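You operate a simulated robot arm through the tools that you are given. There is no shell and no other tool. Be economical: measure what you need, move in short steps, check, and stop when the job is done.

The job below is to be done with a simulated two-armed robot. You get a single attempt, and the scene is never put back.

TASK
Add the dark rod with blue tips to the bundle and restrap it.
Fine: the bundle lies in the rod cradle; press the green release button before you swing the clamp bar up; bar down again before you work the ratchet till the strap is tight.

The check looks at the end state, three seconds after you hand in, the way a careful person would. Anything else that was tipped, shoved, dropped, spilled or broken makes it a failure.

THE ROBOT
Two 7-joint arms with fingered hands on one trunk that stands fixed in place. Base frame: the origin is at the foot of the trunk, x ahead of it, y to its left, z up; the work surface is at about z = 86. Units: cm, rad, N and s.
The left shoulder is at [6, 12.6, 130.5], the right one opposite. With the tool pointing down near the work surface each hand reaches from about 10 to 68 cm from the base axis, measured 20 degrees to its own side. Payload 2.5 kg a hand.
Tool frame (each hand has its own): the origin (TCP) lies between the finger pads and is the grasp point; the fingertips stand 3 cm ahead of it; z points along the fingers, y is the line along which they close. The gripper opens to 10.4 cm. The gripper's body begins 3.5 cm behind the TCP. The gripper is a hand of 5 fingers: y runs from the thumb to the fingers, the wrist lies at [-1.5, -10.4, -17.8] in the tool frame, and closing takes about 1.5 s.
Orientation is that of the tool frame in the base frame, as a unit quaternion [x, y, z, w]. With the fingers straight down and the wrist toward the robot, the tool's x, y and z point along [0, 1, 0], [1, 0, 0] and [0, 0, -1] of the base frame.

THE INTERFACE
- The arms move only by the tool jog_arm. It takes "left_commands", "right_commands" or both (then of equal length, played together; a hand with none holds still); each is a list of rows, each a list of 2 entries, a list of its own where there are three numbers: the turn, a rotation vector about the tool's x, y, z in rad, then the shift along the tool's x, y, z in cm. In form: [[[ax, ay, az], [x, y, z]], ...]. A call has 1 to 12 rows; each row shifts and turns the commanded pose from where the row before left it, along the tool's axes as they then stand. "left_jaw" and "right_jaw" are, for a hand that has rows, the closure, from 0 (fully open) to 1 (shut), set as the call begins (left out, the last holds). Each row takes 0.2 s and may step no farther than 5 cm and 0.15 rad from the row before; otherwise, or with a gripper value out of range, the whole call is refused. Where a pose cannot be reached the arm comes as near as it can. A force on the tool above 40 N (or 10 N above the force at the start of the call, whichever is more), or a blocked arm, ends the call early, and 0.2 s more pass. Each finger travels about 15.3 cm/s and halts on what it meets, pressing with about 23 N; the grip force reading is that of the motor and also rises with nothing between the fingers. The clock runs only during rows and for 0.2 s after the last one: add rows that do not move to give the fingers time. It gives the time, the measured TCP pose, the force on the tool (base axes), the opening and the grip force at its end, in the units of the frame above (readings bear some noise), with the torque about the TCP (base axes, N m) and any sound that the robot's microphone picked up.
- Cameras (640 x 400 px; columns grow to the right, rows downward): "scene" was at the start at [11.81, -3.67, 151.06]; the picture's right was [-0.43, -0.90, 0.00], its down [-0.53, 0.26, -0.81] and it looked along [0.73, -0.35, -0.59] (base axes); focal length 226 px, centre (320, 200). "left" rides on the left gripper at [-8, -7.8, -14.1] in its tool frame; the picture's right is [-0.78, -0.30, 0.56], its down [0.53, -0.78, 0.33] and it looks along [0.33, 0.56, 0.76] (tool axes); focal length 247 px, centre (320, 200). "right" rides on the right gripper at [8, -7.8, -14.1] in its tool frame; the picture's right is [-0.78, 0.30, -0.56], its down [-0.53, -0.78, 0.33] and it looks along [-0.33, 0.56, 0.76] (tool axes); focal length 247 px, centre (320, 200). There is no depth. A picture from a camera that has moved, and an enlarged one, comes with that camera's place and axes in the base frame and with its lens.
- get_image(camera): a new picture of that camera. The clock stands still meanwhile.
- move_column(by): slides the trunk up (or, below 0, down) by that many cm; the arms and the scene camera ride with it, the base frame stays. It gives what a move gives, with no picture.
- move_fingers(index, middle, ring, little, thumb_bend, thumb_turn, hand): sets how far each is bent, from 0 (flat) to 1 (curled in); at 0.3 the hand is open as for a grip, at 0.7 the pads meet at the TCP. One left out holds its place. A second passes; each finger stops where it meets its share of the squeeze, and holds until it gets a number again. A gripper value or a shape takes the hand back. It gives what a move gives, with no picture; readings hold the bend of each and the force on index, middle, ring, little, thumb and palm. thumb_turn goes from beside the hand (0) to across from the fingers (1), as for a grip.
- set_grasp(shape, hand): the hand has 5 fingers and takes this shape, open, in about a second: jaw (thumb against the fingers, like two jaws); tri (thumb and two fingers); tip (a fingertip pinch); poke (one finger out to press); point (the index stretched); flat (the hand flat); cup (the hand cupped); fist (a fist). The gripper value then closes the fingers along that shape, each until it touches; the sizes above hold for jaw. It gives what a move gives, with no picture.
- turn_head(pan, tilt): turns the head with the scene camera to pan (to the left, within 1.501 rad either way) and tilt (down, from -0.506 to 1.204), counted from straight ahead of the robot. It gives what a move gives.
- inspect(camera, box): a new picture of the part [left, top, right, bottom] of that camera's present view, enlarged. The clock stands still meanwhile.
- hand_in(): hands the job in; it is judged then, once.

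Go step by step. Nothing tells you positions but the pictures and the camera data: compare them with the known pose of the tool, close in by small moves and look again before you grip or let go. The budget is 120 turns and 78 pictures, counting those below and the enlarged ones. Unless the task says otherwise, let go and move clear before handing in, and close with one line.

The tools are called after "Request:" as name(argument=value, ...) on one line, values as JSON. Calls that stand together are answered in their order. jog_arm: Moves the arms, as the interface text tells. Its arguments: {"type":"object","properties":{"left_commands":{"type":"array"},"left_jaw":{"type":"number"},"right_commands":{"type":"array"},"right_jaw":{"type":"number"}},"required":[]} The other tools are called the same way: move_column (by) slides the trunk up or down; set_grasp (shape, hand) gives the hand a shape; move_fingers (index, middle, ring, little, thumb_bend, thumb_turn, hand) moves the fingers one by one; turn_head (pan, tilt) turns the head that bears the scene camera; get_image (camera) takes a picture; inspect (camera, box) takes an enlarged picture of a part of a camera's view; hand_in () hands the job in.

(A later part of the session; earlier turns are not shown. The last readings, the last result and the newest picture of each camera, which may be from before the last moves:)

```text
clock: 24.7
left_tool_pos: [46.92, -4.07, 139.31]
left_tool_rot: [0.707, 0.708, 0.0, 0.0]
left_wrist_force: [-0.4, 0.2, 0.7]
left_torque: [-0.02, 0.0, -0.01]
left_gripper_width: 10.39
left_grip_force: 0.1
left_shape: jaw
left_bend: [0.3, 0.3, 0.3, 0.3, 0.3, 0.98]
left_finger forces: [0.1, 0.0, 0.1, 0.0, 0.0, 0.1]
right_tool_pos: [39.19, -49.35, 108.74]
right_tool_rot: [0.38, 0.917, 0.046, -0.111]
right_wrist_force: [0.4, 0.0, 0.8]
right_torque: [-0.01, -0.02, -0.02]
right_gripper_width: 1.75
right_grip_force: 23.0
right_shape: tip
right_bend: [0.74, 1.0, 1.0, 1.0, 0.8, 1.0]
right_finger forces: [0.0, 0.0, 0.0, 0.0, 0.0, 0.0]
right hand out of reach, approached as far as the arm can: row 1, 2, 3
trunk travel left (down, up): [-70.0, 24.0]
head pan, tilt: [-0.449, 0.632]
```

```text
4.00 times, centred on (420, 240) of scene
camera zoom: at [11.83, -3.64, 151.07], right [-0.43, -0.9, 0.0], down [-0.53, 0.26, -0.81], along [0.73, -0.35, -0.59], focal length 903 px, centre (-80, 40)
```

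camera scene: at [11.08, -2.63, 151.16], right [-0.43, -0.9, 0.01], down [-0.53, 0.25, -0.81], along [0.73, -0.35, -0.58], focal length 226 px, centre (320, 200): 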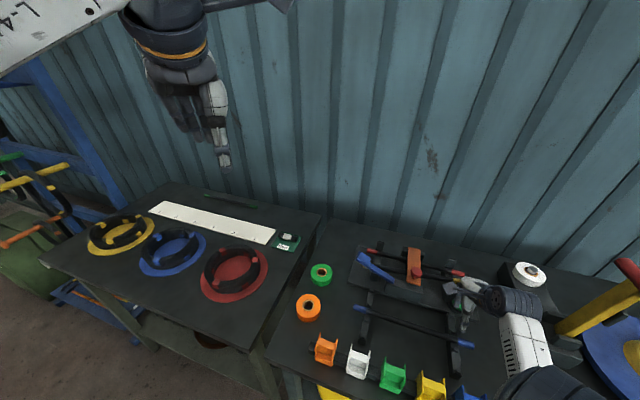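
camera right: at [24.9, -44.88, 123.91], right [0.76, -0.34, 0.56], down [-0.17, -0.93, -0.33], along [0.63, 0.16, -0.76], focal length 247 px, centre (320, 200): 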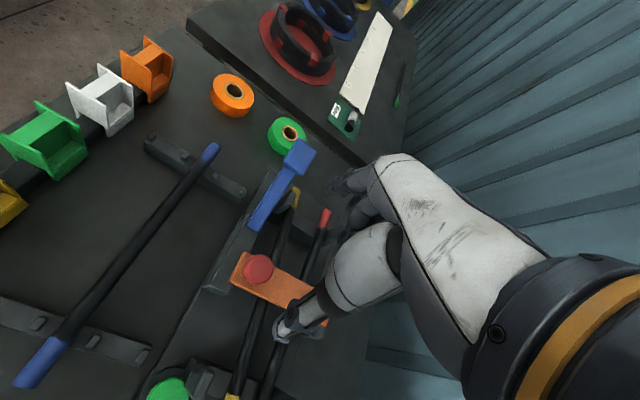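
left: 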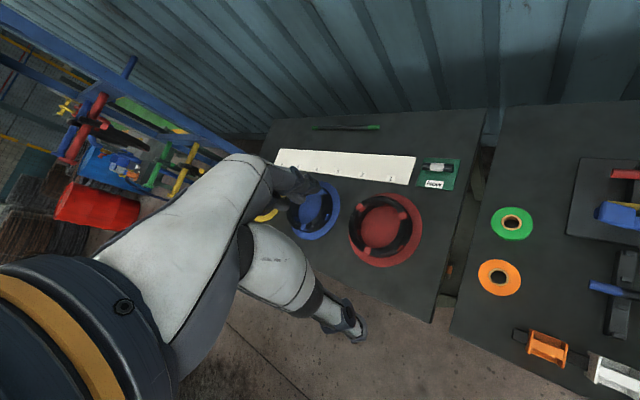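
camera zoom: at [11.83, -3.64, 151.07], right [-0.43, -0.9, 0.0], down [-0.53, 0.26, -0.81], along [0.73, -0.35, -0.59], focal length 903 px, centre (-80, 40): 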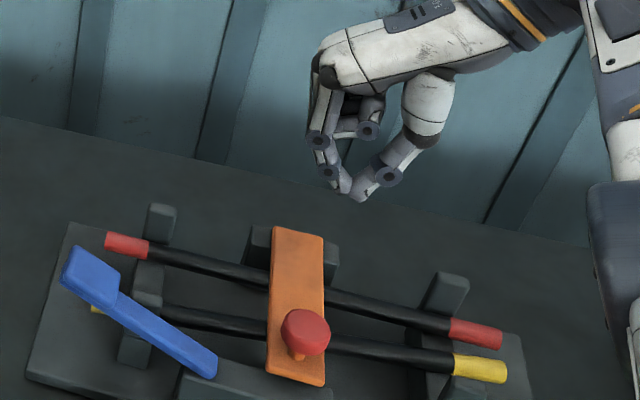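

The hand ran out of reach and slipped; the bar dropped back to closed with no harm visible. Tilting the hand the other way (wrist toward the robot) gives far more reach, so I'll re-orient by 45° and regrip.

Request:
jog_arm(right_commands=[[[0, -0.146, 0], [0, 0, 0]], [[0, -0.146, 0], [0, 0, 0]], [[0, -0.146, 0], [0, 0, 0]], [[0, -0.146, 0], [0, 0, 0]], [[0, -0.146, 0], [0, 0, 0]], [[0, -0.146, 0], [0, 0, 0]], [[0, -0.149, 0], [0, 0, 0]], [[0, 0, 0], [0, 0, 0]]], right_jaw=0.4)

Request:
inspect(camera="scene", box=[340, 190, 520, 310])

```text
clock: 26.5
left_tool_pos: [46.99, -4.03, 139.42]
left_tool_rot: [0.706, 0.708, 0.001, -0.001]
left_wrist_force: [0.4, 0.1, 0.1]
left_torque: [-0.04, 0.0, 0.02]
left_gripper_width: 10.34
left_grip_force: 0.0
left_shape: jaw
left_bend: [0.3, 0.3, 0.3, 0.3, 0.3, 0.98]
left_finger forces: [0.0, 0.0, 0.0, 0.0, 0.1, 0.0]
right_tool_pos: [39.13, -49.31, 108.69]
right_tool_rot: [0.355, 0.853, -0.147, 0.354]
right_wrist_force: [-0.3, 0.5, 0.7]
right_torque: [-0.01, -0.01, -0.01]
right_gripper_width: 6.2
right_grip_force: 0.0
right_shape: tip
right_bend: [0.3, 0.98, 0.99, 0.99, 0.65, 1.0]
right_finger forces: [0.0, 0.0, 0.0, 0.0, 0.1, 0.0]
trunk travel left (down, up): [-70.0, 24.0]
head pan, tilt: [-0.449, 0.632]
```

```text
3.33 times, centred on (430, 250) of scene
camera zoom: at [11.82, -3.68, 151.06], right [-0.43, -0.9, 0.0], down [-0.53, 0.26, -0.81], along [0.73, -0.35, -0.59], focal length 753 px, centre (-47, 33)
```

zoom: 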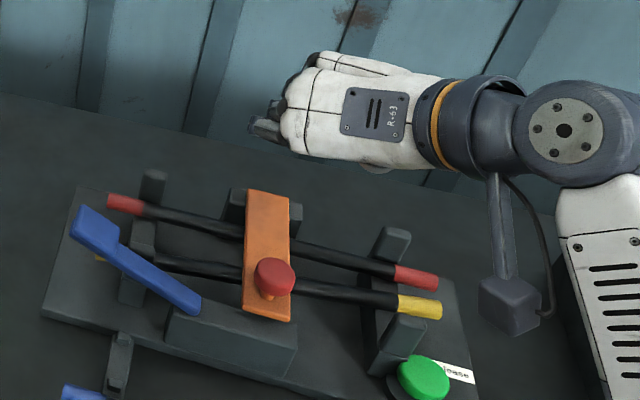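

Orientation is as intended. I'll move to a stand-off in front of and above the knob and check.

Request:
jog_arm(right_commands=[[[0, 0, 0], [4.07, 0.15, -1.47]], [[0, 0, 0], [4.07, 0.15, -1.47]], [[0, 0, 0], [4.07, 0.15, -1.47]], [[0, 0, 0], [0, 0, 0]]])

Request:
get_image(camera="right")

Request:
inspect(camera="scene", box=[340, 200, 520, 320])

```text
clock: 27.5
left_tool_pos: [46.81, -4.17, 139.26]
left_tool_rot: [0.707, 0.708, 0.0, 0.001]
left_wrist_force: [0.0, -0.2, 0.1]
left_torque: [0.0, -0.03, 0.0]
left_gripper_width: 10.39
left_grip_force: 0.0
left_shape: jaw
left_bend: [0.3, 0.3, 0.3, 0.3, 0.3, 0.98]
left_finger forces: [0.0, 0.1, 0.1, 0.0, 0.1, 0.0]
right_tool_pos: [30.89, -40.91, 103.29]
right_tool_rot: [0.355, 0.853, -0.147, 0.353]
right_wrist_force: [0.9, -0.1, 0.9]
right_torque: [0.0, -0.03, -0.02]
right_gripper_width: 6.19
right_grip_force: 0.0
right_shape: tip
right_bend: [0.3, 0.98, 0.99, 0.99, 0.65, 1.0]
right_finger forces: [0.0, 0.0, 0.0, 0.0, 0.0, 0.0]
trunk travel left (down, up): [-70.0, 24.0]
head pan, tilt: [-0.449, 0.632]
```

```text
44 pictures are left
camera right: at [14.47, -35.18, 107.67], right [0.32, 0.1, 0.94], down [-0.12, -0.98, 0.14], along [0.94, -0.16, -0.3], focal length 247 px, centre (320, 200)
```

right: 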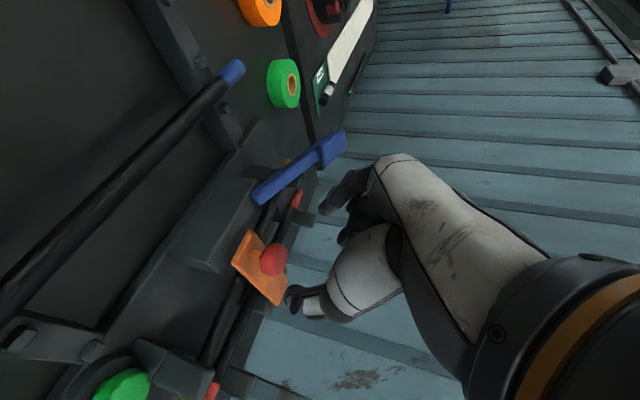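

```text
3.33 times, centred on (430, 260) of scene
camera zoom: at [11.85, -3.7, 151.06], right [-0.43, -0.9, 0.0], down [-0.53, 0.26, -0.81], along [0.73, -0.35, -0.59], focal length 753 px, centre (-47, 0)
```

zoom: 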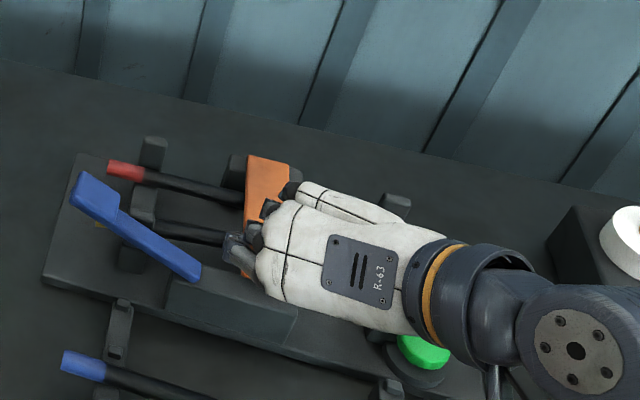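

Aligned. I'll advance along the fingers 7 cm to straddle the knob and verify.

Request:
jog_arm(right_commands=[[[0, 0, 0], [0, 0.33, 3]], [[0, 0, 0], [0, 0, 2.5]], [[0, 0, 0], [0, 0, 1.4]], [[0, 0, 0], [0, 0, 0]]])

Request:
inspect(camera="right", box=[200, 120, 400, 350])

```text
clock: 28.5
left_tool_pos: [46.92, -4.14, 139.15]
left_tool_rot: [0.706, 0.708, 0.0, -0.001]
left_wrist_force: [0.6, -0.5, -0.1]
left_torque: [0.0, 0.04, 0.0]
left_gripper_width: 10.34
left_grip_force: 0.1
left_shape: jaw
left_bend: [0.3, 0.3, 0.3, 0.3, 0.3, 0.98]
left_finger forces: [0.0, 0.0, 0.0, 0.1, 0.0, 0.0]
right_tool_pos: [34.74, -43.93, 98.21]
right_tool_rot: [0.355, 0.853, -0.146, 0.353]
right_wrist_force: [-0.4, -0.4, 0.3]
right_torque: [-0.01, 0.0, -0.01]
right_gripper_width: 6.22
right_grip_force: 0.0
right_shape: tip
right_bend: [0.3, 0.98, 0.99, 0.99, 0.65, 1.0]
right_finger forces: [0.1, 0.0, 0.0, 0.1, 0.0, 0.0]
trunk travel left (down, up): [-70.0, 24.0]
head pan, tilt: [-0.449, 0.632]
```

```text
1.74 times, centred on (300, 235) of right
camera zoom: at [18.22, -38.28, 102.64], right [0.32, 0.1, 0.94], down [-0.12, -0.98, 0.14], along [0.94, -0.16, -0.3], focal length 430 px, centre (355, 139)
```

zoom: 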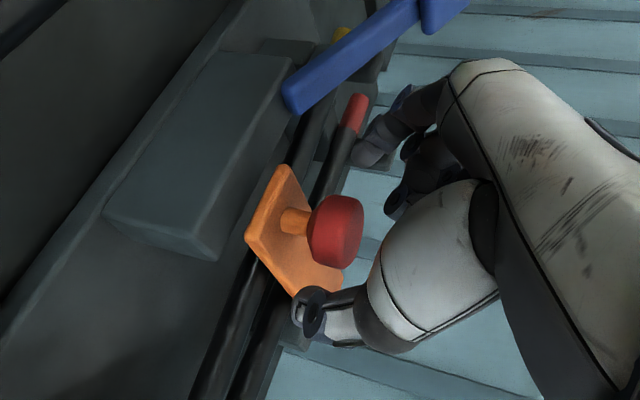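

The knob is centred between index and thumb. Closing.

Request:
jog_arm(right_commands=[[[0, 0, 0], [0, 0, 0]], [[0, 0, 0], [0, 0, 0]], [[0, 0, 0], [0, 0, 0]], [[0, 0, 0], [0, 0, 0]], [[0, 0, 0], [0, 0, 0]], [[0, 0, 0], [0, 0, 0]], [[0, 0, 0], [0, 0, 0]]], right_jaw=0.95)

Request:
inspect(camera="right", box=[200, 120, 400, 350])

```text
clock: 30.1
left_tool_pos: [46.82, -4.08, 139.37]
left_tool_rot: [0.707, 0.708, 0.0, 0.0]
left_wrist_force: [0.5, 0.6, -0.6]
left_torque: [0.01, -0.02, 0.0]
left_gripper_width: 10.37
left_grip_force: 0.0
left_shape: jaw
left_bend: [0.3, 0.3, 0.3, 0.3, 0.3, 0.98]
left_finger forces: [0.1, 0.1, 0.1, 0.0, 0.0, 0.0]
right_tool_pos: [34.64, -44.04, 98.25]
right_tool_rot: [0.354, 0.853, -0.148, 0.355]
right_wrist_force: [-4.7, -4.0, 1.5]
right_torque: [-0.11, 0.07, -0.16]
right_gripper_width: 2.04
right_grip_force: 22.9
right_shape: tip
right_bend: [0.72, 1.0, 1.0, 1.0, 0.72, 1.0]
right_finger forces: [18.5, 0.0, 0.0, 0.0, 25.9, 0.0]
trunk travel left (down, up): [-70.0, 24.0]
head pan, tilt: [-0.449, 0.632]
```

```text
1.74 times, centred on (300, 235) of right
camera zoom: at [18.17, -38.3, 102.65], right [0.32, 0.1, 0.94], down [-0.12, -0.98, 0.14], along [0.94, -0.16, -0.3], focal length 430 px, centre (355, 139)
```

zoom: 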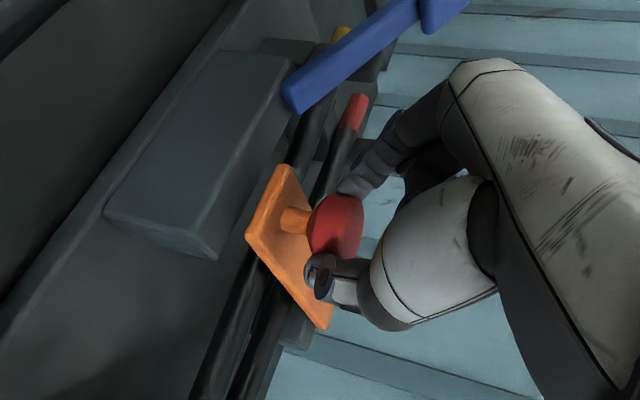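

Solid grip. Swinging up along the arc again.

Request:
jog_arm(right_commands=[[[0, 0, 0], [-1.65, 0, -0.71]], [[0, 0, 0], [-1.75, 0, -0.47]], [[0, 0, 0], [-1.78, 0, -0.2]], [[0, 0, 0], [-1.8, 0, 0.06]], [[0, 0, 0], [-1.77, 0, 0.34]], [[0, 0, 0], [0, 0, 0]]])

```text
clock: 31.5
left_tool_pos: [46.6, -3.92, 139.38]
left_tool_rot: [0.706, 0.708, 0.001, 0.001]
left_wrist_force: [0.5, -0.2, -0.4]
left_torque: [0.01, -0.01, -0.01]
left_gripper_width: 10.36
left_grip_force: 0.1
left_shape: jaw
left_bend: [0.3, 0.3, 0.3, 0.3, 0.3, 0.98]
left_finger forces: [0.1, 0.1, 0.1, 0.0, 0.1, 0.1]
right_tool_pos: [38.52, -47.81, 105.5]
right_tool_rot: [0.354, 0.852, -0.146, 0.356]
right_wrist_force: [-12.6, 2.6, 12.9]
right_torque: [-0.1, 0.24, -0.24]
right_gripper_width: 2.23
right_grip_force: 23.0
right_shape: tip
right_bend: [0.73, 1.0, 1.0, 1.0, 0.72, 1.0]
right_finger forces: [20.8, 0.0, 0.0, 0.0, 27.9, 0.0]
trunk travel left (down, up): [-70.0, 24.0]
head pan, tilt: [-0.449, 0.632]
```

Forces are moderate and pull slightly outward; I'll correct a little and continue.

Request:
jog_arm(right_commands=[[[0, 0, 0], [-1.8, 0, 0.35]], [[0, 0, 0], [-1.68, 0, 0.69]], [[0, 0, 0], [-1.52, 0, 1.0]], [[0, 0, 0], [0, 0, 0]]])

Request:
inspect(camera="scene", box=[340, 190, 500, 290])

```text
clock: 32.5
left_tool_pos: [46.73, -4.13, 139.26]
left_tool_rot: [0.707, 0.708, 0.0, 0.0]
left_wrist_force: [-0.9, 0.1, 0.1]
left_torque: [0.0, -0.03, 0.0]
left_gripper_width: 10.39
left_grip_force: 0.0
left_shape: jaw
left_bend: [0.3, 0.3, 0.3, 0.3, 0.3, 0.98]
left_finger forces: [0.1, 0.0, 0.1, 0.0, 0.0, 0.1]
right_tool_pos: [42.1, -51.38, 107.21]
right_tool_rot: [0.355, 0.853, -0.148, 0.354]
right_wrist_force: [-6.6, -2.2, 4.8]
right_torque: [0.0, 0.19, -0.15]
right_gripper_width: 2.22
right_grip_force: 23.0
right_shape: tip
right_bend: [0.73, 1.0, 1.0, 1.0, 0.72, 1.0]
right_finger forces: [20.3, 0.1, 0.0, 0.0, 26.9, 0.0]
trunk travel left (down, up): [-70.0, 24.0]
head pan, tilt: [-0.449, 0.632]
```

```text
4.00 times, centred on (420, 240) of scene
camera zoom: at [11.66, -3.67, 151.07], right [-0.43, -0.9, 0.0], down [-0.53, 0.26, -0.81], along [0.73, -0.35, -0.59], focal length 903 px, centre (-80, 40)
```

zoom: 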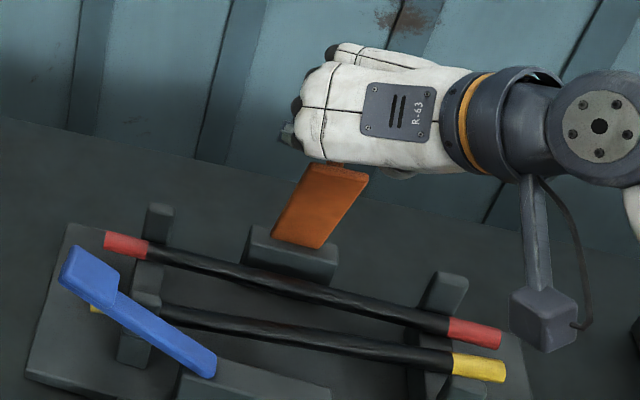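

About 68° up. Continuing past vertical.

Request:
jog_arm(right_commands=[[[0, 0, 0], [-1.33, 0, 1.29]], [[0, 0, 0], [-1.12, 0, 1.48]], [[0, 0, 0], [0, 0, 0]]])

Request:
inspect(camera="scene", box=[340, 190, 500, 290])

```text
clock: 33.3
left_tool_pos: [46.72, -4.15, 139.46]
left_tool_rot: [0.707, 0.707, 0.001, 0.0]
left_wrist_force: [0.1, 0.1, 0.3]
left_torque: [0.0, 0.01, 0.01]
left_gripper_width: 10.38
left_grip_force: 0.0
left_shape: jaw
left_bend: [0.3, 0.3, 0.3, 0.3, 0.3, 0.98]
left_finger forces: [0.0, 0.0, 0.1, 0.0, 0.0, 0.0]
right_tool_pos: [44.78, -54.07, 107.09]
right_tool_rot: [0.354, 0.853, -0.146, 0.355]
right_wrist_force: [-5.7, -6.3, 10.2]
right_torque: [-0.07, 0.12, -0.21]
right_gripper_width: 2.22
right_grip_force: 23.1
right_shape: tip
right_bend: [0.73, 1.0, 1.0, 1.0, 0.72, 1.0]
right_finger forces: [18.9, 0.0, 0.0, 0.1, 27.0, 0.0]
trunk travel left (down, up): [-70.0, 24.0]
head pan, tilt: [-0.449, 0.632]
```

```text
4.00 times, centred on (420, 240) of scene
camera zoom: at [11.63, -3.66, 151.08], right [-0.43, -0.9, 0.0], down [-0.53, 0.26, -0.81], along [0.73, -0.35, -0.59], focal length 903 px, centre (-80, 40)
```

zoom: 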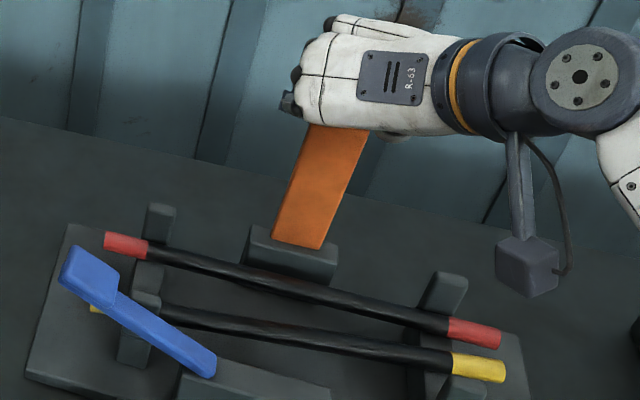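

Request:
jog_arm(right_commands=[[[0, 0, 0], [-0.95, 0, 1.5]], [[0, 0, 0], [-0.75, 0, 1.6]], [[0, 0, 0], [0, 0, 0]]])

Request:
inspect(camera="scene", box=[340, 190, 500, 290])

```text
clock: 34.1
left_tool_pos: [46.79, -4.11, 139.33]
left_tool_rot: [0.707, 0.707, 0.0, 0.0]
left_wrist_force: [-0.1, -0.1, -0.6]
left_torque: [-0.05, -0.01, 0.0]
left_gripper_width: 10.34
left_grip_force: 0.1
left_shape: jaw
left_bend: [0.3, 0.3, 0.3, 0.3, 0.3, 0.98]
left_finger forces: [0.1, 0.0, 0.0, 0.0, 0.0, 0.0]
right_tool_pos: [47.13, -56.29, 105.66]
right_tool_rot: [0.353, 0.855, -0.146, 0.35]
right_wrist_force: [-10.9, 2.4, -6.5]
right_torque: [0.09, 0.19, -0.1]
right_gripper_width: 2.22
right_grip_force: 22.6
right_shape: tip
right_bend: [0.74, 1.0, 1.0, 1.0, 0.76, 1.0]
right_finger forces: [15.9, 0.1, 0.1, 0.0, 21.5, 0.0]
trunk travel left (down, up): [-70.0, 24.0]
head pan, tilt: [-0.449, 0.632]
```

```text
4.00 times, centred on (420, 240) of scene
camera zoom: at [11.66, -3.69, 151.05], right [-0.43, -0.9, 0.0], down [-0.53, 0.26, -0.81], along [0.73, -0.35, -0.59], focal length 903 px, centre (-80, 40)
```

zoom: 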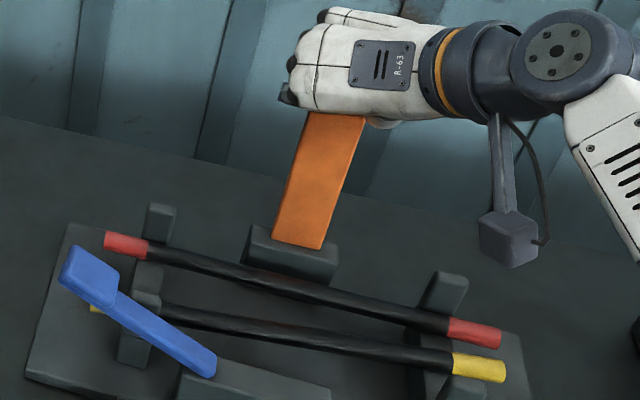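

The bar is past vertical (~100°) at its stop. I'll open the fingers, hold, and look before withdrawing.

Request:
jog_arm(right_commands=[[[0, 0, 0], [0, 0, 0]], [[0, 0, 0], [0, 0, 0]], [[0, 0, 0], [0, 0, 0]], [[0, 0, 0], [0, 0, 0]], [[0, 0, 0], [0, 0, -0.5]], [[0, 0, 0], [0, 0, -1]], [[0, 0, 0], [0, 0, 0]]], right_jaw=0.25)

Request:
inspect(camera="scene", box=[340, 190, 500, 290])

Request:
inspect(camera="right", box=[200, 120, 400, 350])

```text
clock: 35.7
left_tool_pos: [47.07, -4.23, 139.34]
left_tool_rot: [0.707, 0.707, 0.0, 0.0]
left_wrist_force: [-0.4, 1.5, -0.6]
left_torque: [-0.01, 0.0, 0.0]
left_gripper_width: 10.35
left_grip_force: 0.0
left_shape: jaw
left_bend: [0.3, 0.3, 0.3, 0.3, 0.3, 0.98]
left_finger forces: [0.0, 0.0, 0.0, 0.1, 0.0, 0.1]
right_tool_pos: [46.39, -55.58, 106.91]
right_tool_rot: [0.353, 0.854, -0.146, 0.354]
right_wrist_force: [-0.1, -0.1, -0.7]
right_torque: [0.01, 0.0, -0.01]
right_gripper_width: 7.75
right_grip_force: 0.1
right_shape: tip
right_bend: [0.28, 0.98, 0.99, 0.99, 0.54, 0.99]
right_finger forces: [0.1, 0.1, 0.0, 0.0, 0.1, 0.1]
trunk travel left (down, up): [-70.0, 24.0]
head pan, tilt: [-0.449, 0.632]
```

```text
4.00 times, centred on (420, 240) of scene
camera zoom: at [11.82, -3.68, 151.06], right [-0.43, -0.9, 0.0], down [-0.53, 0.26, -0.81], along [0.73, -0.35, -0.59], focal length 903 px, centre (-80, 40)
```

zoom: 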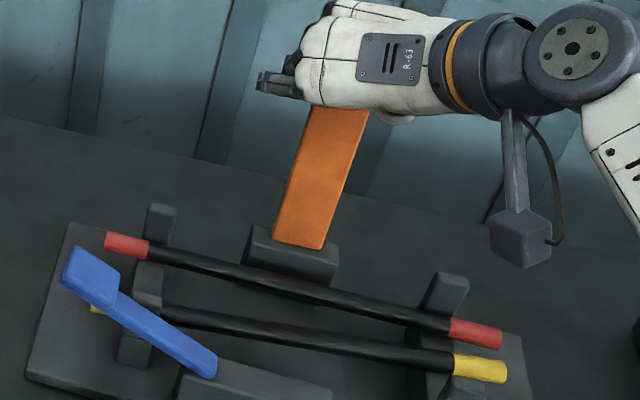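

```text
1.74 times, centred on (300, 235) of right
camera zoom: at [29.91, -49.87, 111.39], right [0.32, 0.1, 0.94], down [-0.12, -0.98, 0.14], along [0.94, -0.16, -0.3], focal length 430 px, centre (355, 139)
```

zoom: 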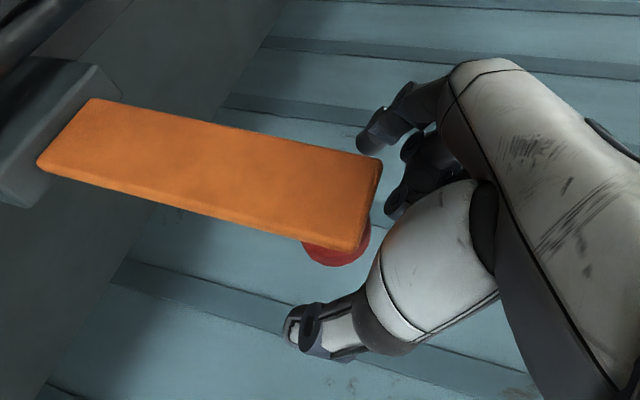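

The bar stays up on its own. I'll back out, undo the tilt, and turn to the rod-grasp yaw.

Request:
jog_arm(right_commands=[[[0, 0, 0], [0, 0, -4]], [[0, 0, 0], [0, 0, -4]], [[0, 0, 0], [0, 0, -4]], [[0, 0.131, 0], [2, 0, -3]], [[0, 0.131, 0], [2, 0, -3]], [[0, 0.131, 0], [1, 0, -3]], [[0, 0.131, 0], [0, 0, -2]], [[0, 0.131, 0], [0, 0, 0]], [[0, 0.1304, 0], [0, 0, 0]], [[0, 0, 0], [0, 0, 0]]])

Request:
jog_arm(right_commands=[[[0, 0, 0.143], [0, 0, 0]], [[0, 0, 0.143], [0, 0, 0]], [[0, 0, 0.143], [0, 0, 0]], [[0, 0, 0.143], [0, 0, 0]], [[0, 0, 0.143], [0, 0, 0]], [[0, 0, 0.143], [0, 0, 0]], [[0, 0, 0.143], [0, 0, 0]], [[0, 0, 0.143], [0, 0, 0]], [[0, 0, 0.143], [0, 0, 0]], [[0, 0, 0.143], [0, 0, 0]], [[0, 0, 0.1408], [0, 0, 0]], [[0, 0, 0], [0, 0, 0]]])

Request:
set_grasp(shape="jaw", hand="right")

Request:
get_image(camera="scene")

```text
clock: 37.9
left_tool_pos: [46.8, -4.01, 139.43]
left_tool_rot: [0.706, 0.708, -0.001, 0.0]
left_wrist_force: [0.2, -0.4, 0.2]
left_torque: [0.03, 0.02, -0.01]
left_gripper_width: 10.36
left_grip_force: 0.1
left_shape: jaw
left_bend: [0.3, 0.3, 0.3, 0.3, 0.3, 0.98]
left_finger forces: [0.0, 0.0, 0.0, 0.0, 0.0, 0.0]
right_tool_pos: [33.2, -42.27, 121.37]
right_tool_rot: [0.383, 0.924, 0.0, -0.001]
right_wrist_force: [-0.4, 0.6, 0.3]
right_torque: [0.02, 0.0, 0.01]
right_gripper_width: 7.79
right_grip_force: 0.0
right_shape: tip
right_bend: [0.28, 0.98, 0.99, 0.99, 0.54, 0.99]
right_finger forces: [0.0, 0.0, 0.1, 0.0, 0.0, 0.0]
trunk travel left (down, up): [-70.0, 24.0]
head pan, tilt: [-0.449, 0.632]
```

```text
clock: 40.5
left_tool_pos: [46.82, -4.05, 139.39]
left_tool_rot: [0.707, 0.707, 0.0, 0.0]
left_wrist_force: [0.4, -0.3, -0.1]
left_torque: [0.02, -0.03, -0.01]
left_gripper_width: 10.36
left_grip_force: 0.1
left_shape: jaw
left_bend: [0.3, 0.3, 0.3, 0.3, 0.3, 0.98]
left_finger forces: [0.0, 0.0, 0.1, 0.1, 0.0, 0.1]
right_tool_pos: [33.3, -42.38, 121.24]
right_tool_rot: [0.924, 0.382, 0.001, 0.0]
right_wrist_force: [-0.7, -1.4, 0.8]
right_torque: [0.0, -0.01, -0.01]
right_gripper_width: 7.8
right_grip_force: 0.0
right_shape: tip
right_bend: [0.28, 0.98, 0.99, 0.99, 0.54, 0.99]
right_finger forces: [0.0, 0.0, 0.1, 0.1, 0.1, 0.0]
trunk travel left (down, up): [-70.0, 24.0]
head pan, tilt: [-0.449, 0.632]
```

```text
clock: 41.4
left_tool_pos: [46.91, -4.18, 139.29]
left_tool_rot: [0.706, 0.708, 0.0, 0.0]
left_wrist_force: [-0.2, -0.4, -0.9]
left_torque: [-0.02, 0.01, 0.02]
left_gripper_width: 10.36
left_grip_force: 0.1
left_shape: jaw
left_bend: [0.3, 0.3, 0.3, 0.3, 0.3, 0.98]
left_finger forces: [0.1, 0.0, 0.0, 0.1, 0.0, 0.0]
right_tool_pos: [33.4, -42.39, 121.42]
right_tool_rot: [0.924, 0.383, 0.001, -0.001]
right_wrist_force: [0.2, -0.1, 0.0]
right_torque: [0.02, -0.02, -0.01]
right_gripper_width: 10.37
right_grip_force: 0.1
right_shape: jaw
right_bend: [0.3, 0.3, 0.3, 0.3, 0.3, 0.98]
right_finger forces: [0.1, 0.1, 0.1, 0.0, 0.0, 0.0]
trunk travel left (down, up): [-70.0, 24.0]
head pan, tilt: [-0.449, 0.632]
```

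```text
35 pictures are left
camera scene: at [11.81, -3.67, 151.06], right [-0.43, -0.9, 0.0], down [-0.53, 0.26, -0.81], along [0.73, -0.35, -0.59], focal length 226 px, centre (320, 200)
```

scene: 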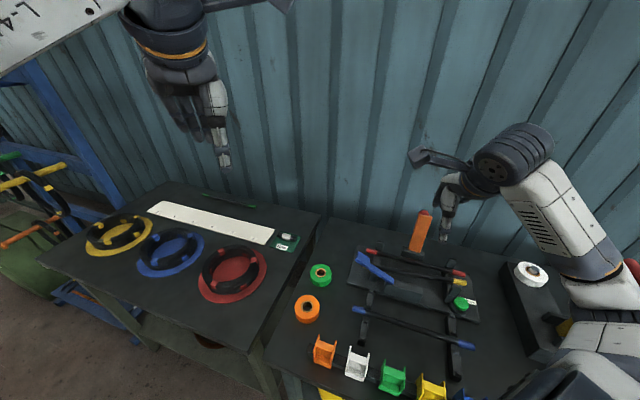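

The bar stands up and everything else is in place. I'll move above the loose rod's middle.

Request:
jog_arm(right_commands=[[[0, 0, 0], [-0.25, -4.2, 0]], [[0, 0, 0], [0, -4.25, 0]], [[0, 0, 0], [0, 0, 4.8]], [[0, 0, 0], [0, 0, 4.8]], [[0, 0, 0], [0, 0, 4.8]], [[0, 0, 0], [0, 0, 4]], [[0, 0, 0], [0, 0, 0]]], right_jaw=0.3)

Request:
get_image(camera="right")

Request:
inspect(camera="scene", box=[330, 230, 500, 370])

```text
clock: 43.0
left_tool_pos: [46.93, -4.04, 139.17]
left_tool_rot: [0.707, 0.708, 0.0, 0.0]
left_wrist_force: [0.2, -0.1, -0.5]
left_torque: [-0.01, -0.02, -0.01]
left_gripper_width: 10.35
left_grip_force: 0.1
left_shape: jaw
left_bend: [0.3, 0.3, 0.3, 0.3, 0.3, 0.98]
left_finger forces: [0.0, 0.0, 0.1, 0.0, 0.1, 0.0]
right_tool_pos: [29.42, -38.52, 103.71]
right_tool_rot: [0.924, 0.383, -0.001, 0.0]
right_wrist_force: [0.1, 0.6, 0.1]
right_torque: [0.0, -0.02, 0.0]
right_gripper_width: 7.29
right_grip_force: 0.0
right_shape: jaw
right_bend: [0.27, 0.37, 0.34, 0.35, 0.58, 0.99]
right_finger forces: [0.0, 0.0, 0.0, 0.1, 0.0, 0.1]
right hand out of reach, approached as far as the arm can: row 2, 3, 4
trunk travel left (down, up): [-70.0, 24.0]
head pan, tilt: [-0.449, 0.632]
```

```text
34 pictures are left
camera right: at [29.55, -27.23, 117.92], right [-0.34, -0.76, 0.56], down [-0.93, 0.17, -0.33], along [0.16, -0.63, -0.76], focal length 247 px, centre (320, 200)
```

right: 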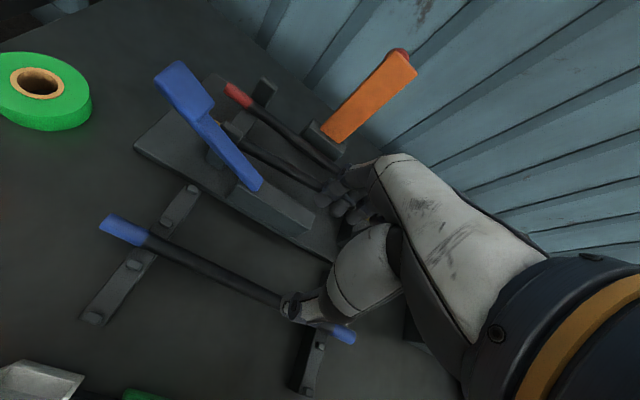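

```text
2.86 times, centred on (415, 300) of scene
camera zoom: at [11.81, -3.68, 151.06], right [-0.43, -0.9, 0.0], down [-0.53, 0.26, -0.81], along [0.73, -0.35, -0.59], focal length 645 px, centre (49, -86)
```

zoom: 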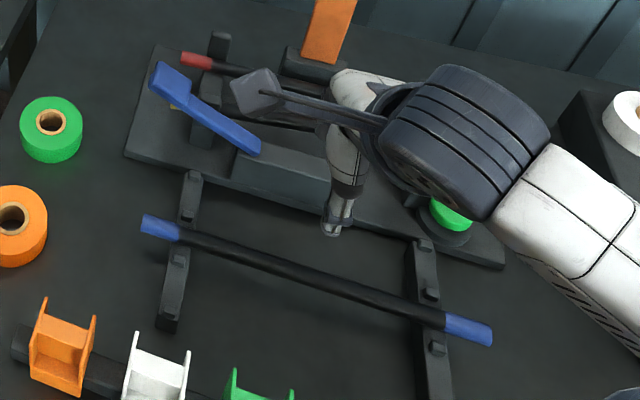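

It ended about 2 cm short because of arm reach at height; I'll try the remainder lower down.

Request:
jog_arm(right_commands=[[[0, 0, 0], [-0.18, -1, 1.5]], [[0, 0, 0], [0, -1, 1.5]], [[0, 0, 0], [0, -0.95, 1]], [[0, 0, 0], [0, 0, 0]]])

```text
clock: 44.0
left_tool_pos: [46.85, -4.24, 139.19]
left_tool_rot: [0.707, 0.707, 0.0, -0.001]
left_wrist_force: [0.2, 0.1, 0.0]
left_torque: [0.03, 0.02, 0.0]
left_gripper_width: 10.35
left_grip_force: 0.0
left_shape: jaw
left_bend: [0.3, 0.3, 0.3, 0.3, 0.3, 0.98]
left_finger forces: [0.0, 0.1, 0.1, 0.1, 0.1, 0.0]
right_tool_pos: [27.14, -36.88, 99.72]
right_tool_rot: [0.924, 0.383, 0.001, 0.0]
right_wrist_force: [0.1, -0.4, 0.0]
right_torque: [0.01, 0.05, -0.02]
right_gripper_width: 7.3
right_grip_force: 0.0
right_shape: jaw
right_bend: [0.27, 0.37, 0.34, 0.35, 0.58, 0.99]
right_finger forces: [0.1, 0.1, 0.0, 0.0, 0.1, 0.0]
trunk travel left (down, up): [-70.0, 24.0]
head pan, tilt: [-0.449, 0.632]
```

Request:
jog_arm(right_commands=[[[0, 0, 0], [0.1, -0.1, 2]], [[0, 0, 0], [0, 0, 1.5]], [[0, 0, 0], [0, 0, 0]]])

Request:
inspect(camera="right", box=[180, 100, 420, 340])

Request:
inspect(camera="scene", box=[350, 270, 490, 370])

```text
clock: 44.8
left_tool_pos: [46.78, -4.01, 139.33]
left_tool_rot: [0.706, 0.708, 0.0, 0.001]
left_wrist_force: [-0.5, 1.0, 0.5]
left_torque: [-0.02, 0.01, 0.01]
left_gripper_width: 10.36
left_grip_force: 0.1
left_shape: jaw
left_bend: [0.3, 0.3, 0.3, 0.3, 0.3, 0.98]
left_finger forces: [0.1, 0.1, 0.0, 0.1, 0.0, 0.0]
right_tool_pos: [26.99, -36.47, 96.1]
right_tool_rot: [0.924, 0.383, 0.0, 0.0]
right_wrist_force: [-1.1, -0.4, 0.2]
right_torque: [0.0, 0.0, 0.03]
right_gripper_width: 7.29
right_grip_force: 0.0
right_shape: jaw
right_bend: [0.27, 0.37, 0.34, 0.35, 0.58, 0.99]
right_finger forces: [0.0, 0.0, 0.1, 0.1, 0.0, 0.0]
trunk travel left (down, up): [-70.0, 24.0]
head pan, tilt: [-0.449, 0.632]
```

```text
1.67 times, centred on (300, 220) of right
camera zoom: at [27.24, -25.28, 110.36], right [-0.34, -0.76, 0.56], down [-0.93, 0.17, -0.33], along [0.16, -0.63, -0.76], focal length 412 px, centre (353, 167)
```

zoom: 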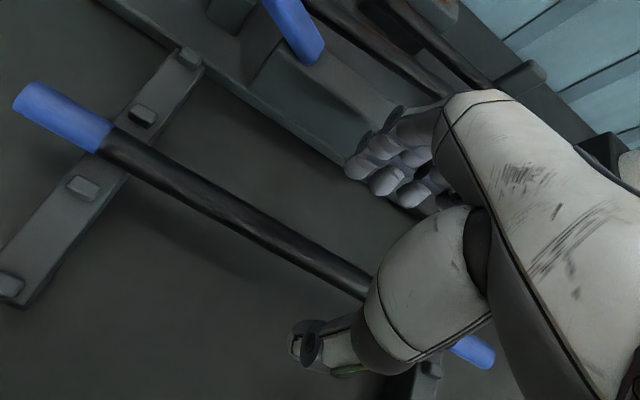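

```text
4.00 times, centred on (420, 320) of scene
camera zoom: at [11.81, -3.68, 151.06], right [-0.43, -0.9, 0.0], down [-0.53, 0.26, -0.81], along [0.73, -0.35, -0.59], focal length 903 px, centre (-80, -280)
```

zoom: 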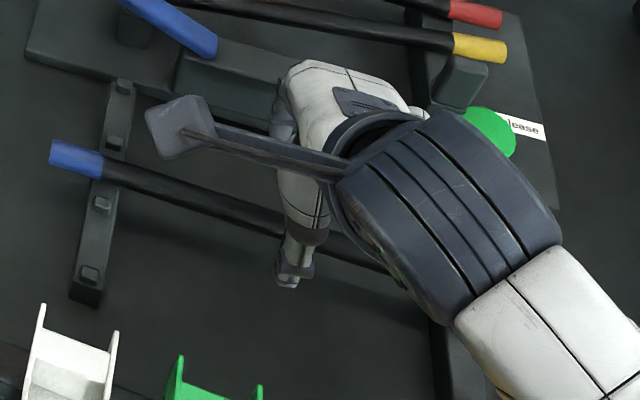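

The rod is centred between thumb and fingers. Lowering and gripping.

Request:
jog_arm(right_commands=[[[0, 0, 0], [0.1, 0.05, 2]], [[0, 0, 0], [0, 0, 1.7]], [[0, 0, 0], [0, 0, 0]]])

Request:
jog_arm(right_commands=[[[0, 0, 0], [0, 0, 0]], [[0, 0, 0], [0, 0, 0]], [[0, 0, 0], [0, 0, 0]], [[0, 0, 0], [0, 0, 0]], [[0, 0, 0], [0, 0, 0]], [[0, 0, 0], [0, 0, 0]], [[0, 0, 0], [0, 0, 0]], [[0, 0, 0], [0, 0, 0]]], right_jaw=0.95)

Request:
inspect(camera="right", box=[180, 100, 420, 340])

```text
clock: 45.6
left_tool_pos: [46.84, -4.09, 139.32]
left_tool_rot: [0.706, 0.708, 0.0, 0.0]
left_wrist_force: [0.2, 0.4, 0.1]
left_torque: [0.03, 0.01, 0.0]
left_gripper_width: 10.37
left_grip_force: 0.1
left_shape: jaw
left_bend: [0.3, 0.3, 0.3, 0.3, 0.3, 0.98]
left_finger forces: [0.0, 0.1, 0.0, 0.0, 0.0, 0.1]
right_tool_pos: [27.12, -36.68, 92.69]
right_tool_rot: [0.924, 0.382, 0.001, 0.0]
right_wrist_force: [-0.8, -0.1, -0.6]
right_torque: [0.02, 0.01, 0.02]
right_gripper_width: 7.29
right_grip_force: 0.1
right_shape: jaw
right_bend: [0.27, 0.37, 0.34, 0.35, 0.58, 0.99]
right_finger forces: [0.1, 0.1, 0.1, 0.0, 0.0, 0.0]
trunk travel left (down, up): [-70.0, 24.0]
head pan, tilt: [-0.449, 0.632]
```

```text
clock: 47.4
left_tool_pos: [47.02, -4.13, 139.29]
left_tool_rot: [0.708, 0.707, 0.001, 0.0]
left_wrist_force: [0.7, -0.5, -0.9]
left_torque: [-0.01, 0.02, -0.01]
left_gripper_width: 10.38
left_grip_force: 0.1
left_shape: jaw
left_bend: [0.3, 0.3, 0.3, 0.3, 0.3, 0.98]
left_finger forces: [0.0, 0.1, 0.1, 0.0, 0.0, 0.1]
right_tool_pos: [27.23, -36.57, 92.55]
right_tool_rot: [0.924, 0.382, 0.0, 0.001]
right_wrist_force: [1.9, -2.4, 4.8]
right_torque: [-0.11, -0.04, 0.01]
right_gripper_width: 0.58
right_grip_force: 0.0
right_shape: jaw
right_bend: [0.71, 0.65, 0.66, 0.65, 0.71, 1.0]
right_finger forces: [2.6, 2.8, 0.0, 0.1, 2.3, 0.0]
trunk travel left (down, up): [-70.0, 24.0]
head pan, tilt: [-0.449, 0.632]
```

```text
1.67 times, centred on (300, 220) of right
camera zoom: at [27.4, -25.36, 106.84], right [-0.34, -0.76, 0.56], down [-0.93, 0.17, -0.33], along [0.16, -0.63, -0.76], focal length 412 px, centre (353, 167)
```

zoom: 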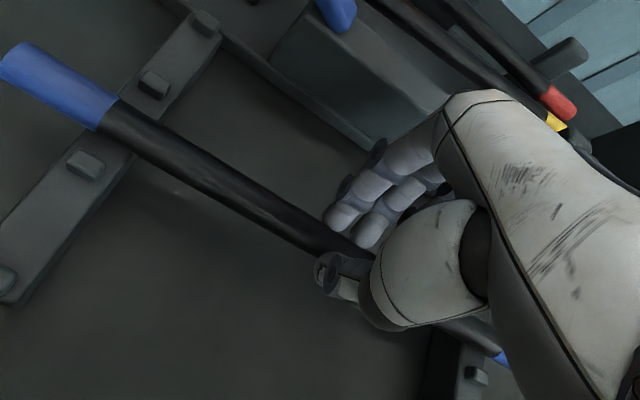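

The fingers only pinch the top of the rod (width 0.6, low force). I'll reopen, go 1.3 cm deeper and regrip.

Request:
jog_arm(right_commands=[[[0, 0, 0], [0, 0, 0]], [[0, 0, 0], [0, 0, 0]], [[0, 0, 0], [0, 0, 0]], [[0, 0, 0], [0, 0, 0.7]], [[0, 0, 0], [0, 0, 0.6]], [[0, 0, 0], [0, 0, 0]]], right_jaw=0.4)

Request:
jog_arm(right_commands=[[[0, 0, 0], [0, 0, 0]], [[0, 0, 0], [0, 0, 0]], [[0, 0, 0], [0, 0, 0]], [[0, 0, 0], [0, 0, 0]], [[0, 0, 0], [0, 0, 0]], [[0, 0, 0], [0, 0, 0]], [[0, 0, 0], [0, 0, 0]], [[0, 0, 0], [0, 0, 0]]], right_jaw=0.95)

```text
clock: 48.8
left_tool_pos: [46.88, -4.16, 139.3]
left_tool_rot: [0.706, 0.708, -0.001, 0.0]
left_wrist_force: [0.1, 0.2, 0.1]
left_torque: [0.0, 0.0, -0.02]
left_gripper_width: 10.38
left_grip_force: 0.1
left_shape: jaw
left_bend: [0.3, 0.3, 0.3, 0.3, 0.3, 0.98]
left_finger forces: [0.1, 0.0, 0.1, 0.0, 0.0, 0.0]
right_tool_pos: [27.11, -36.49, 91.31]
right_tool_rot: [0.924, 0.383, 0.001, -0.001]
right_wrist_force: [-0.1, 0.2, -0.3]
right_torque: [-0.01, 0.0, 0.0]
right_gripper_width: 6.21
right_grip_force: 0.0
right_shape: jaw
right_bend: [0.29, 0.41, 0.37, 0.44, 0.65, 1.0]
right_finger forces: [0.0, 0.1, 0.0, 0.0, 0.1, 0.0]
trunk travel left (down, up): [-70.0, 24.0]
head pan, tilt: [-0.449, 0.632]
```

```text
clock: 50.6
left_tool_pos: [46.89, -4.19, 139.22]
left_tool_rot: [0.707, 0.707, 0.0, -0.001]
left_wrist_force: [0.0, 0.0, 0.0]
left_torque: [-0.01, 0.01, -0.03]
left_gripper_width: 10.35
left_grip_force: 0.1
left_shape: jaw
left_bend: [0.3, 0.3, 0.3, 0.3, 0.3, 0.98]
left_finger forces: [0.0, 0.0, 0.1, 0.0, 0.0, 0.0]
right_tool_pos: [27.14, -36.55, 91.4]
right_tool_rot: [0.924, 0.383, 0.0, 0.0]
right_wrist_force: [1.5, -1.3, 2.1]
right_torque: [-0.01, -0.03, 0.03]
right_gripper_width: 0.59
right_grip_force: 0.1
right_shape: jaw
right_bend: [0.71, 0.66, 0.65, 0.65, 0.71, 1.0]
right_finger forces: [1.3, 1.3, 1.6, 0.0, 2.2, 0.0]
trunk travel left (down, up): [-70.0, 24.0]
head pan, tilt: [-0.449, 0.632]
```

Request:
inspect(camera="right", box=[240, 160, 400, 320])

Request:
inspect(camera="scene", box=[380, 290, 460, 350])

```text
2.50 times, centred on (320, 240) of right
camera zoom: at [27.39, -25.3, 105.49], right [-0.34, -0.76, 0.56], down [-0.93, 0.17, -0.33], along [0.16, -0.63, -0.76], focal length 617 px, centre (320, 100)
```

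zoom: 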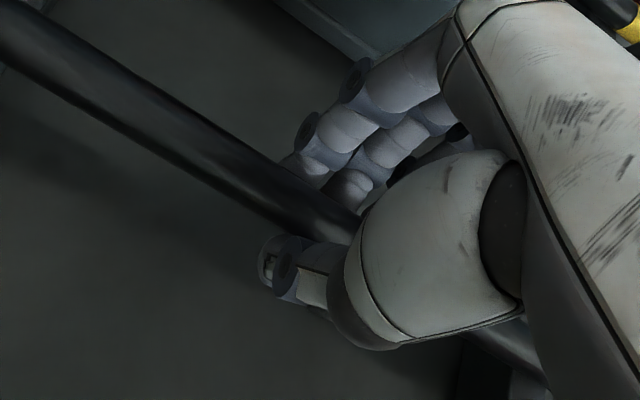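

```text
6.67 times, centred on (420, 320) of scene
camera zoom: at [11.82, -3.68, 151.06], right [-0.43, -0.9, 0.0], down [-0.53, 0.26, -0.81], along [0.73, -0.35, -0.59], focal length 1505 px, centre (-347, -600)
```

zoom: 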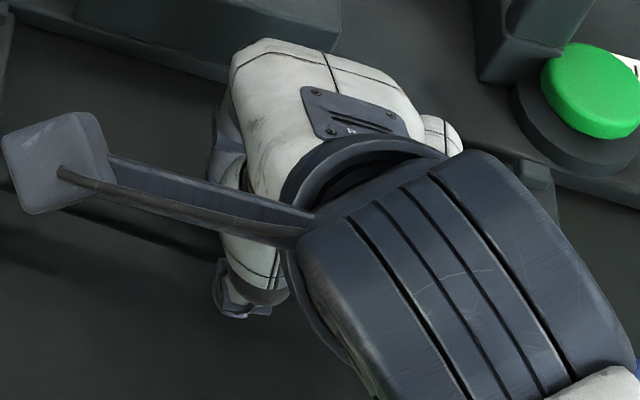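

The rod is between the pads; the closure value just limited the squeeze. I'll close fully and lift a little.

Request:
jog_arm(right_commands=[[[0, 0, 0], [0, 0, 0]], [[0, 0, 0], [0, 0, 0]], [[0, 0, 0], [0, 0, 0]], [[0, 0, 0], [0, 0, 0]], [[0, 0, 0], [0, 0, -0.5]], [[0, 0, 0], [0, 0, -0.8]], [[0, 0, 0], [0, 0, 0]]], right_jaw=1.0)

Request:
inspect(camera="right", box=[180, 100, 420, 340])

```text
clock: 52.2
left_tool_pos: [46.85, -4.21, 139.36]
left_tool_rot: [0.706, 0.708, 0.0, 0.0]
left_wrist_force: [-0.2, -0.2, -1.0]
left_torque: [0.01, 0.01, 0.06]
left_gripper_width: 10.39
left_grip_force: 0.1
left_shape: jaw
left_bend: [0.3, 0.3, 0.3, 0.3, 0.3, 0.98]
left_finger forces: [0.1, 0.1, 0.1, 0.1, 0.0, 0.0]
right_tool_pos: [27.33, -36.56, 92.54]
right_tool_rot: [0.924, 0.383, 0.0, -0.001]
right_wrist_force: [-0.8, 0.3, -4.5]
right_torque: [0.03, 0.0, 0.01]
right_gripper_width: 0.75
right_grip_force: 22.9
right_shape: jaw
right_bend: [0.71, 0.66, 0.65, 0.7, 0.73, 1.0]
right_finger forces: [12.0, 4.7, 2.4, 0.2, 20.4, 0.1]
trunk travel left (down, up): [-70.0, 24.0]
head pan, tilt: [-0.449, 0.632]
```

```text
1.67 times, centred on (300, 220) of right
camera zoom: at [27.43, -25.32, 106.75], right [-0.34, -0.76, 0.56], down [-0.93, 0.17, -0.33], along [0.16, -0.63, -0.76], focal length 412 px, centre (353, 167)
```

zoom: 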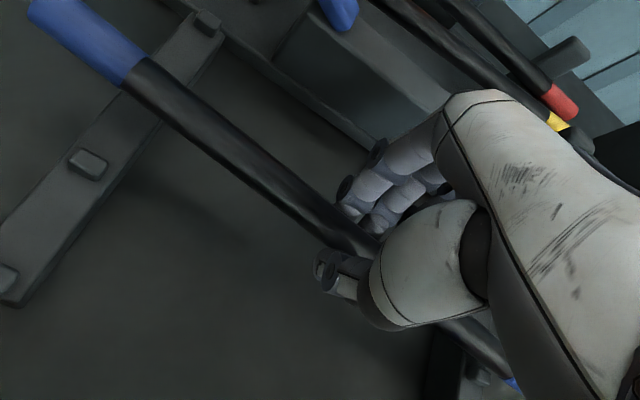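

The rod is held and lifting (about 0.4 kg). I'll raise it well clear and check its attitude.

Request:
jog_arm(right_commands=[[[0, 0, 0], [0, 0, -2]], [[0, 0, 0], [0, 0, -2.5]], [[0, 0, 0], [0, 0, -2.5]], [[0, 0, 0], [0, 1.5, -2.5]], [[0, 0, 0], [0, 2.5, 0]], [[0, 0, 0], [0, 2.5, 0]], [[0, 0, 0], [0, 0, 0]]])

Request:
get_image(camera="right")

Request:
inspect(camera="scene", box=[330, 200, 510, 340])

```text
clock: 53.8
left_tool_pos: [46.95, -4.27, 139.34]
left_tool_rot: [0.707, 0.707, -0.001, -0.001]
left_wrist_force: [-0.2, -0.3, 0.6]
left_torque: [-0.01, 0.0, 0.0]
left_gripper_width: 10.36
left_grip_force: 0.1
left_shape: jaw
left_bend: [0.3, 0.3, 0.3, 0.3, 0.3, 0.98]
left_finger forces: [0.1, 0.0, 0.1, 0.1, 0.0, 0.1]
right_tool_pos: [31.88, -41.2, 101.92]
right_tool_rot: [0.924, 0.382, -0.001, 0.0]
right_wrist_force: [0.9, -0.5, -5.4]
right_torque: [-0.01, -0.02, -0.03]
right_gripper_width: 0.77
right_grip_force: 23.4
right_shape: jaw
right_bend: [0.71, 0.66, 0.65, 0.7, 0.73, 1.0]
right_finger forces: [12.3, 4.7, 2.6, 0.1, 20.4, 0.0]
trunk travel left (down, up): [-70.0, 24.0]
head pan, tilt: [-0.449, 0.632]
```

```text
26 pictures are left
camera right: at [32.23, -29.97, 116.22], right [-0.34, -0.76, 0.56], down [-0.93, 0.17, -0.33], along [0.16, -0.63, -0.76], focal length 247 px, centre (320, 200)
```

right: 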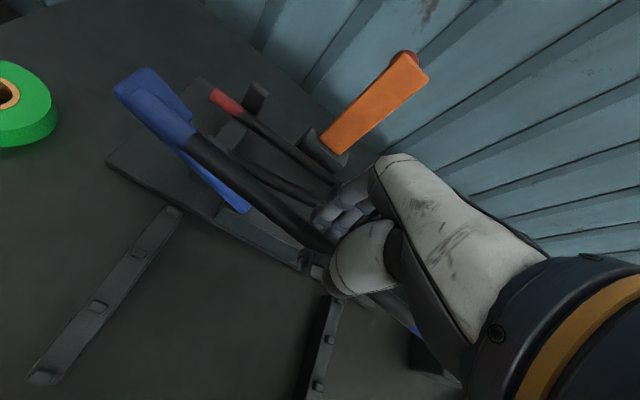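

```text
2.86 times, centred on (420, 270) of scene
camera zoom: at [11.81, -3.7, 151.06], right [-0.43, -0.9, 0.0], down [-0.53, 0.26, -0.81], along [0.73, -0.35, -0.59], focal length 645 px, centre (34, 0)
```

zoom: 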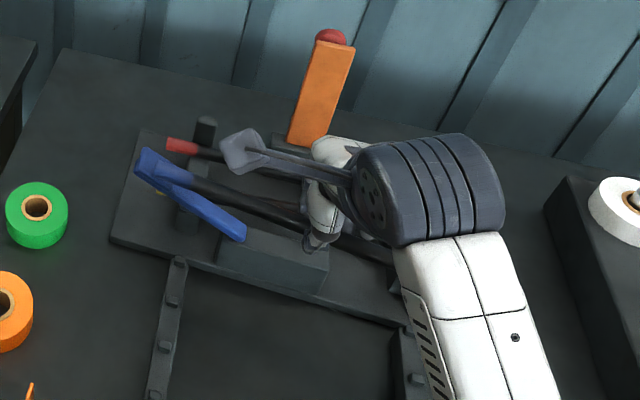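

The rod is held but yawed about 0.12 rad and pitched up about 0.08 rad at its left end. I'll raise first to clear the lever, correct the attitude, then move over the cradle.

Request:
jog_arm(right_commands=[[[0, 0, 0], [0, 0, -2.5]], [[0, 0, 0], [0, 0, -2.5]], [[0, 0, -0.06], [0, 0, 0]], [[0, 0, -0.06], [0, 0, 0]], [[0, -0.076, 0], [0, 0, 0]], [[0, 0, 0], [0, 0, 0]]])

Request:
inspect(camera="right", box=[80, 40, 400, 340])

Request:
inspect(camera="scene", box=[330, 200, 510, 340])

```text
clock: 55.2
left_tool_pos: [46.97, -4.09, 139.29]
left_tool_rot: [0.707, 0.707, 0.0, 0.0]
left_wrist_force: [0.3, -0.4, -0.3]
left_torque: [-0.01, 0.05, -0.03]
left_gripper_width: 10.36
left_grip_force: 0.1
left_shape: jaw
left_bend: [0.3, 0.3, 0.3, 0.3, 0.3, 0.98]
left_finger forces: [0.0, 0.0, 0.0, 0.0, 0.0, 0.0]
right_tool_pos: [31.79, -41.16, 106.96]
right_tool_rot: [0.898, 0.437, -0.035, 0.017]
right_wrist_force: [0.2, 1.0, -4.0]
right_torque: [0.01, 0.01, -0.02]
right_gripper_width: 0.76
right_grip_force: 23.0
right_shape: jaw
right_bend: [0.71, 0.66, 0.66, 0.7, 0.73, 1.0]
right_finger forces: [12.2, 4.8, 2.4, 0.0, 20.1, 0.0]
trunk travel left (down, up): [-70.0, 24.0]
head pan, tilt: [-0.449, 0.632]
```

```text
1.33 times, centred on (240, 190) of right
camera zoom: at [31.32, -29.12, 120.61], right [-0.22, -0.76, 0.61], down [-0.96, 0.04, -0.29], along [0.2, -0.65, -0.73], focal length 329 px, centre (427, 213)
```

zoom: 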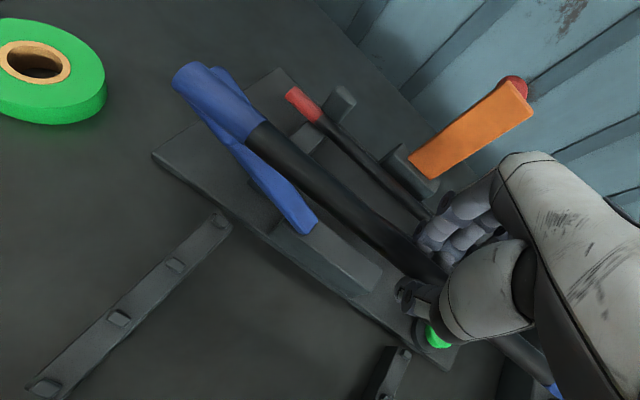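

```text
2.86 times, centred on (420, 270) of scene
camera zoom: at [11.83, -3.72, 151.06], right [-0.43, -0.9, 0.0], down [-0.53, 0.26, -0.81], along [0.73, -0.35, -0.59], focal length 645 px, centre (34, 0)
```

zoom: 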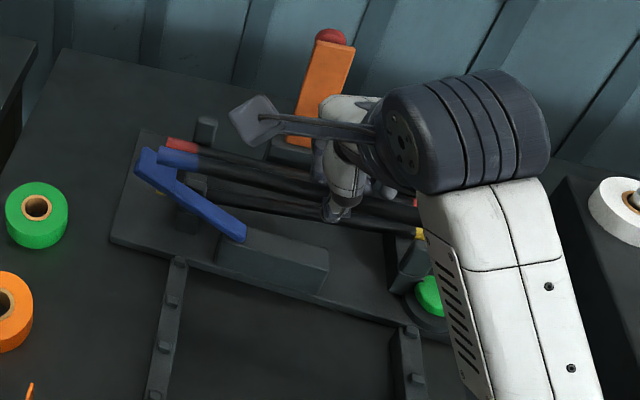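

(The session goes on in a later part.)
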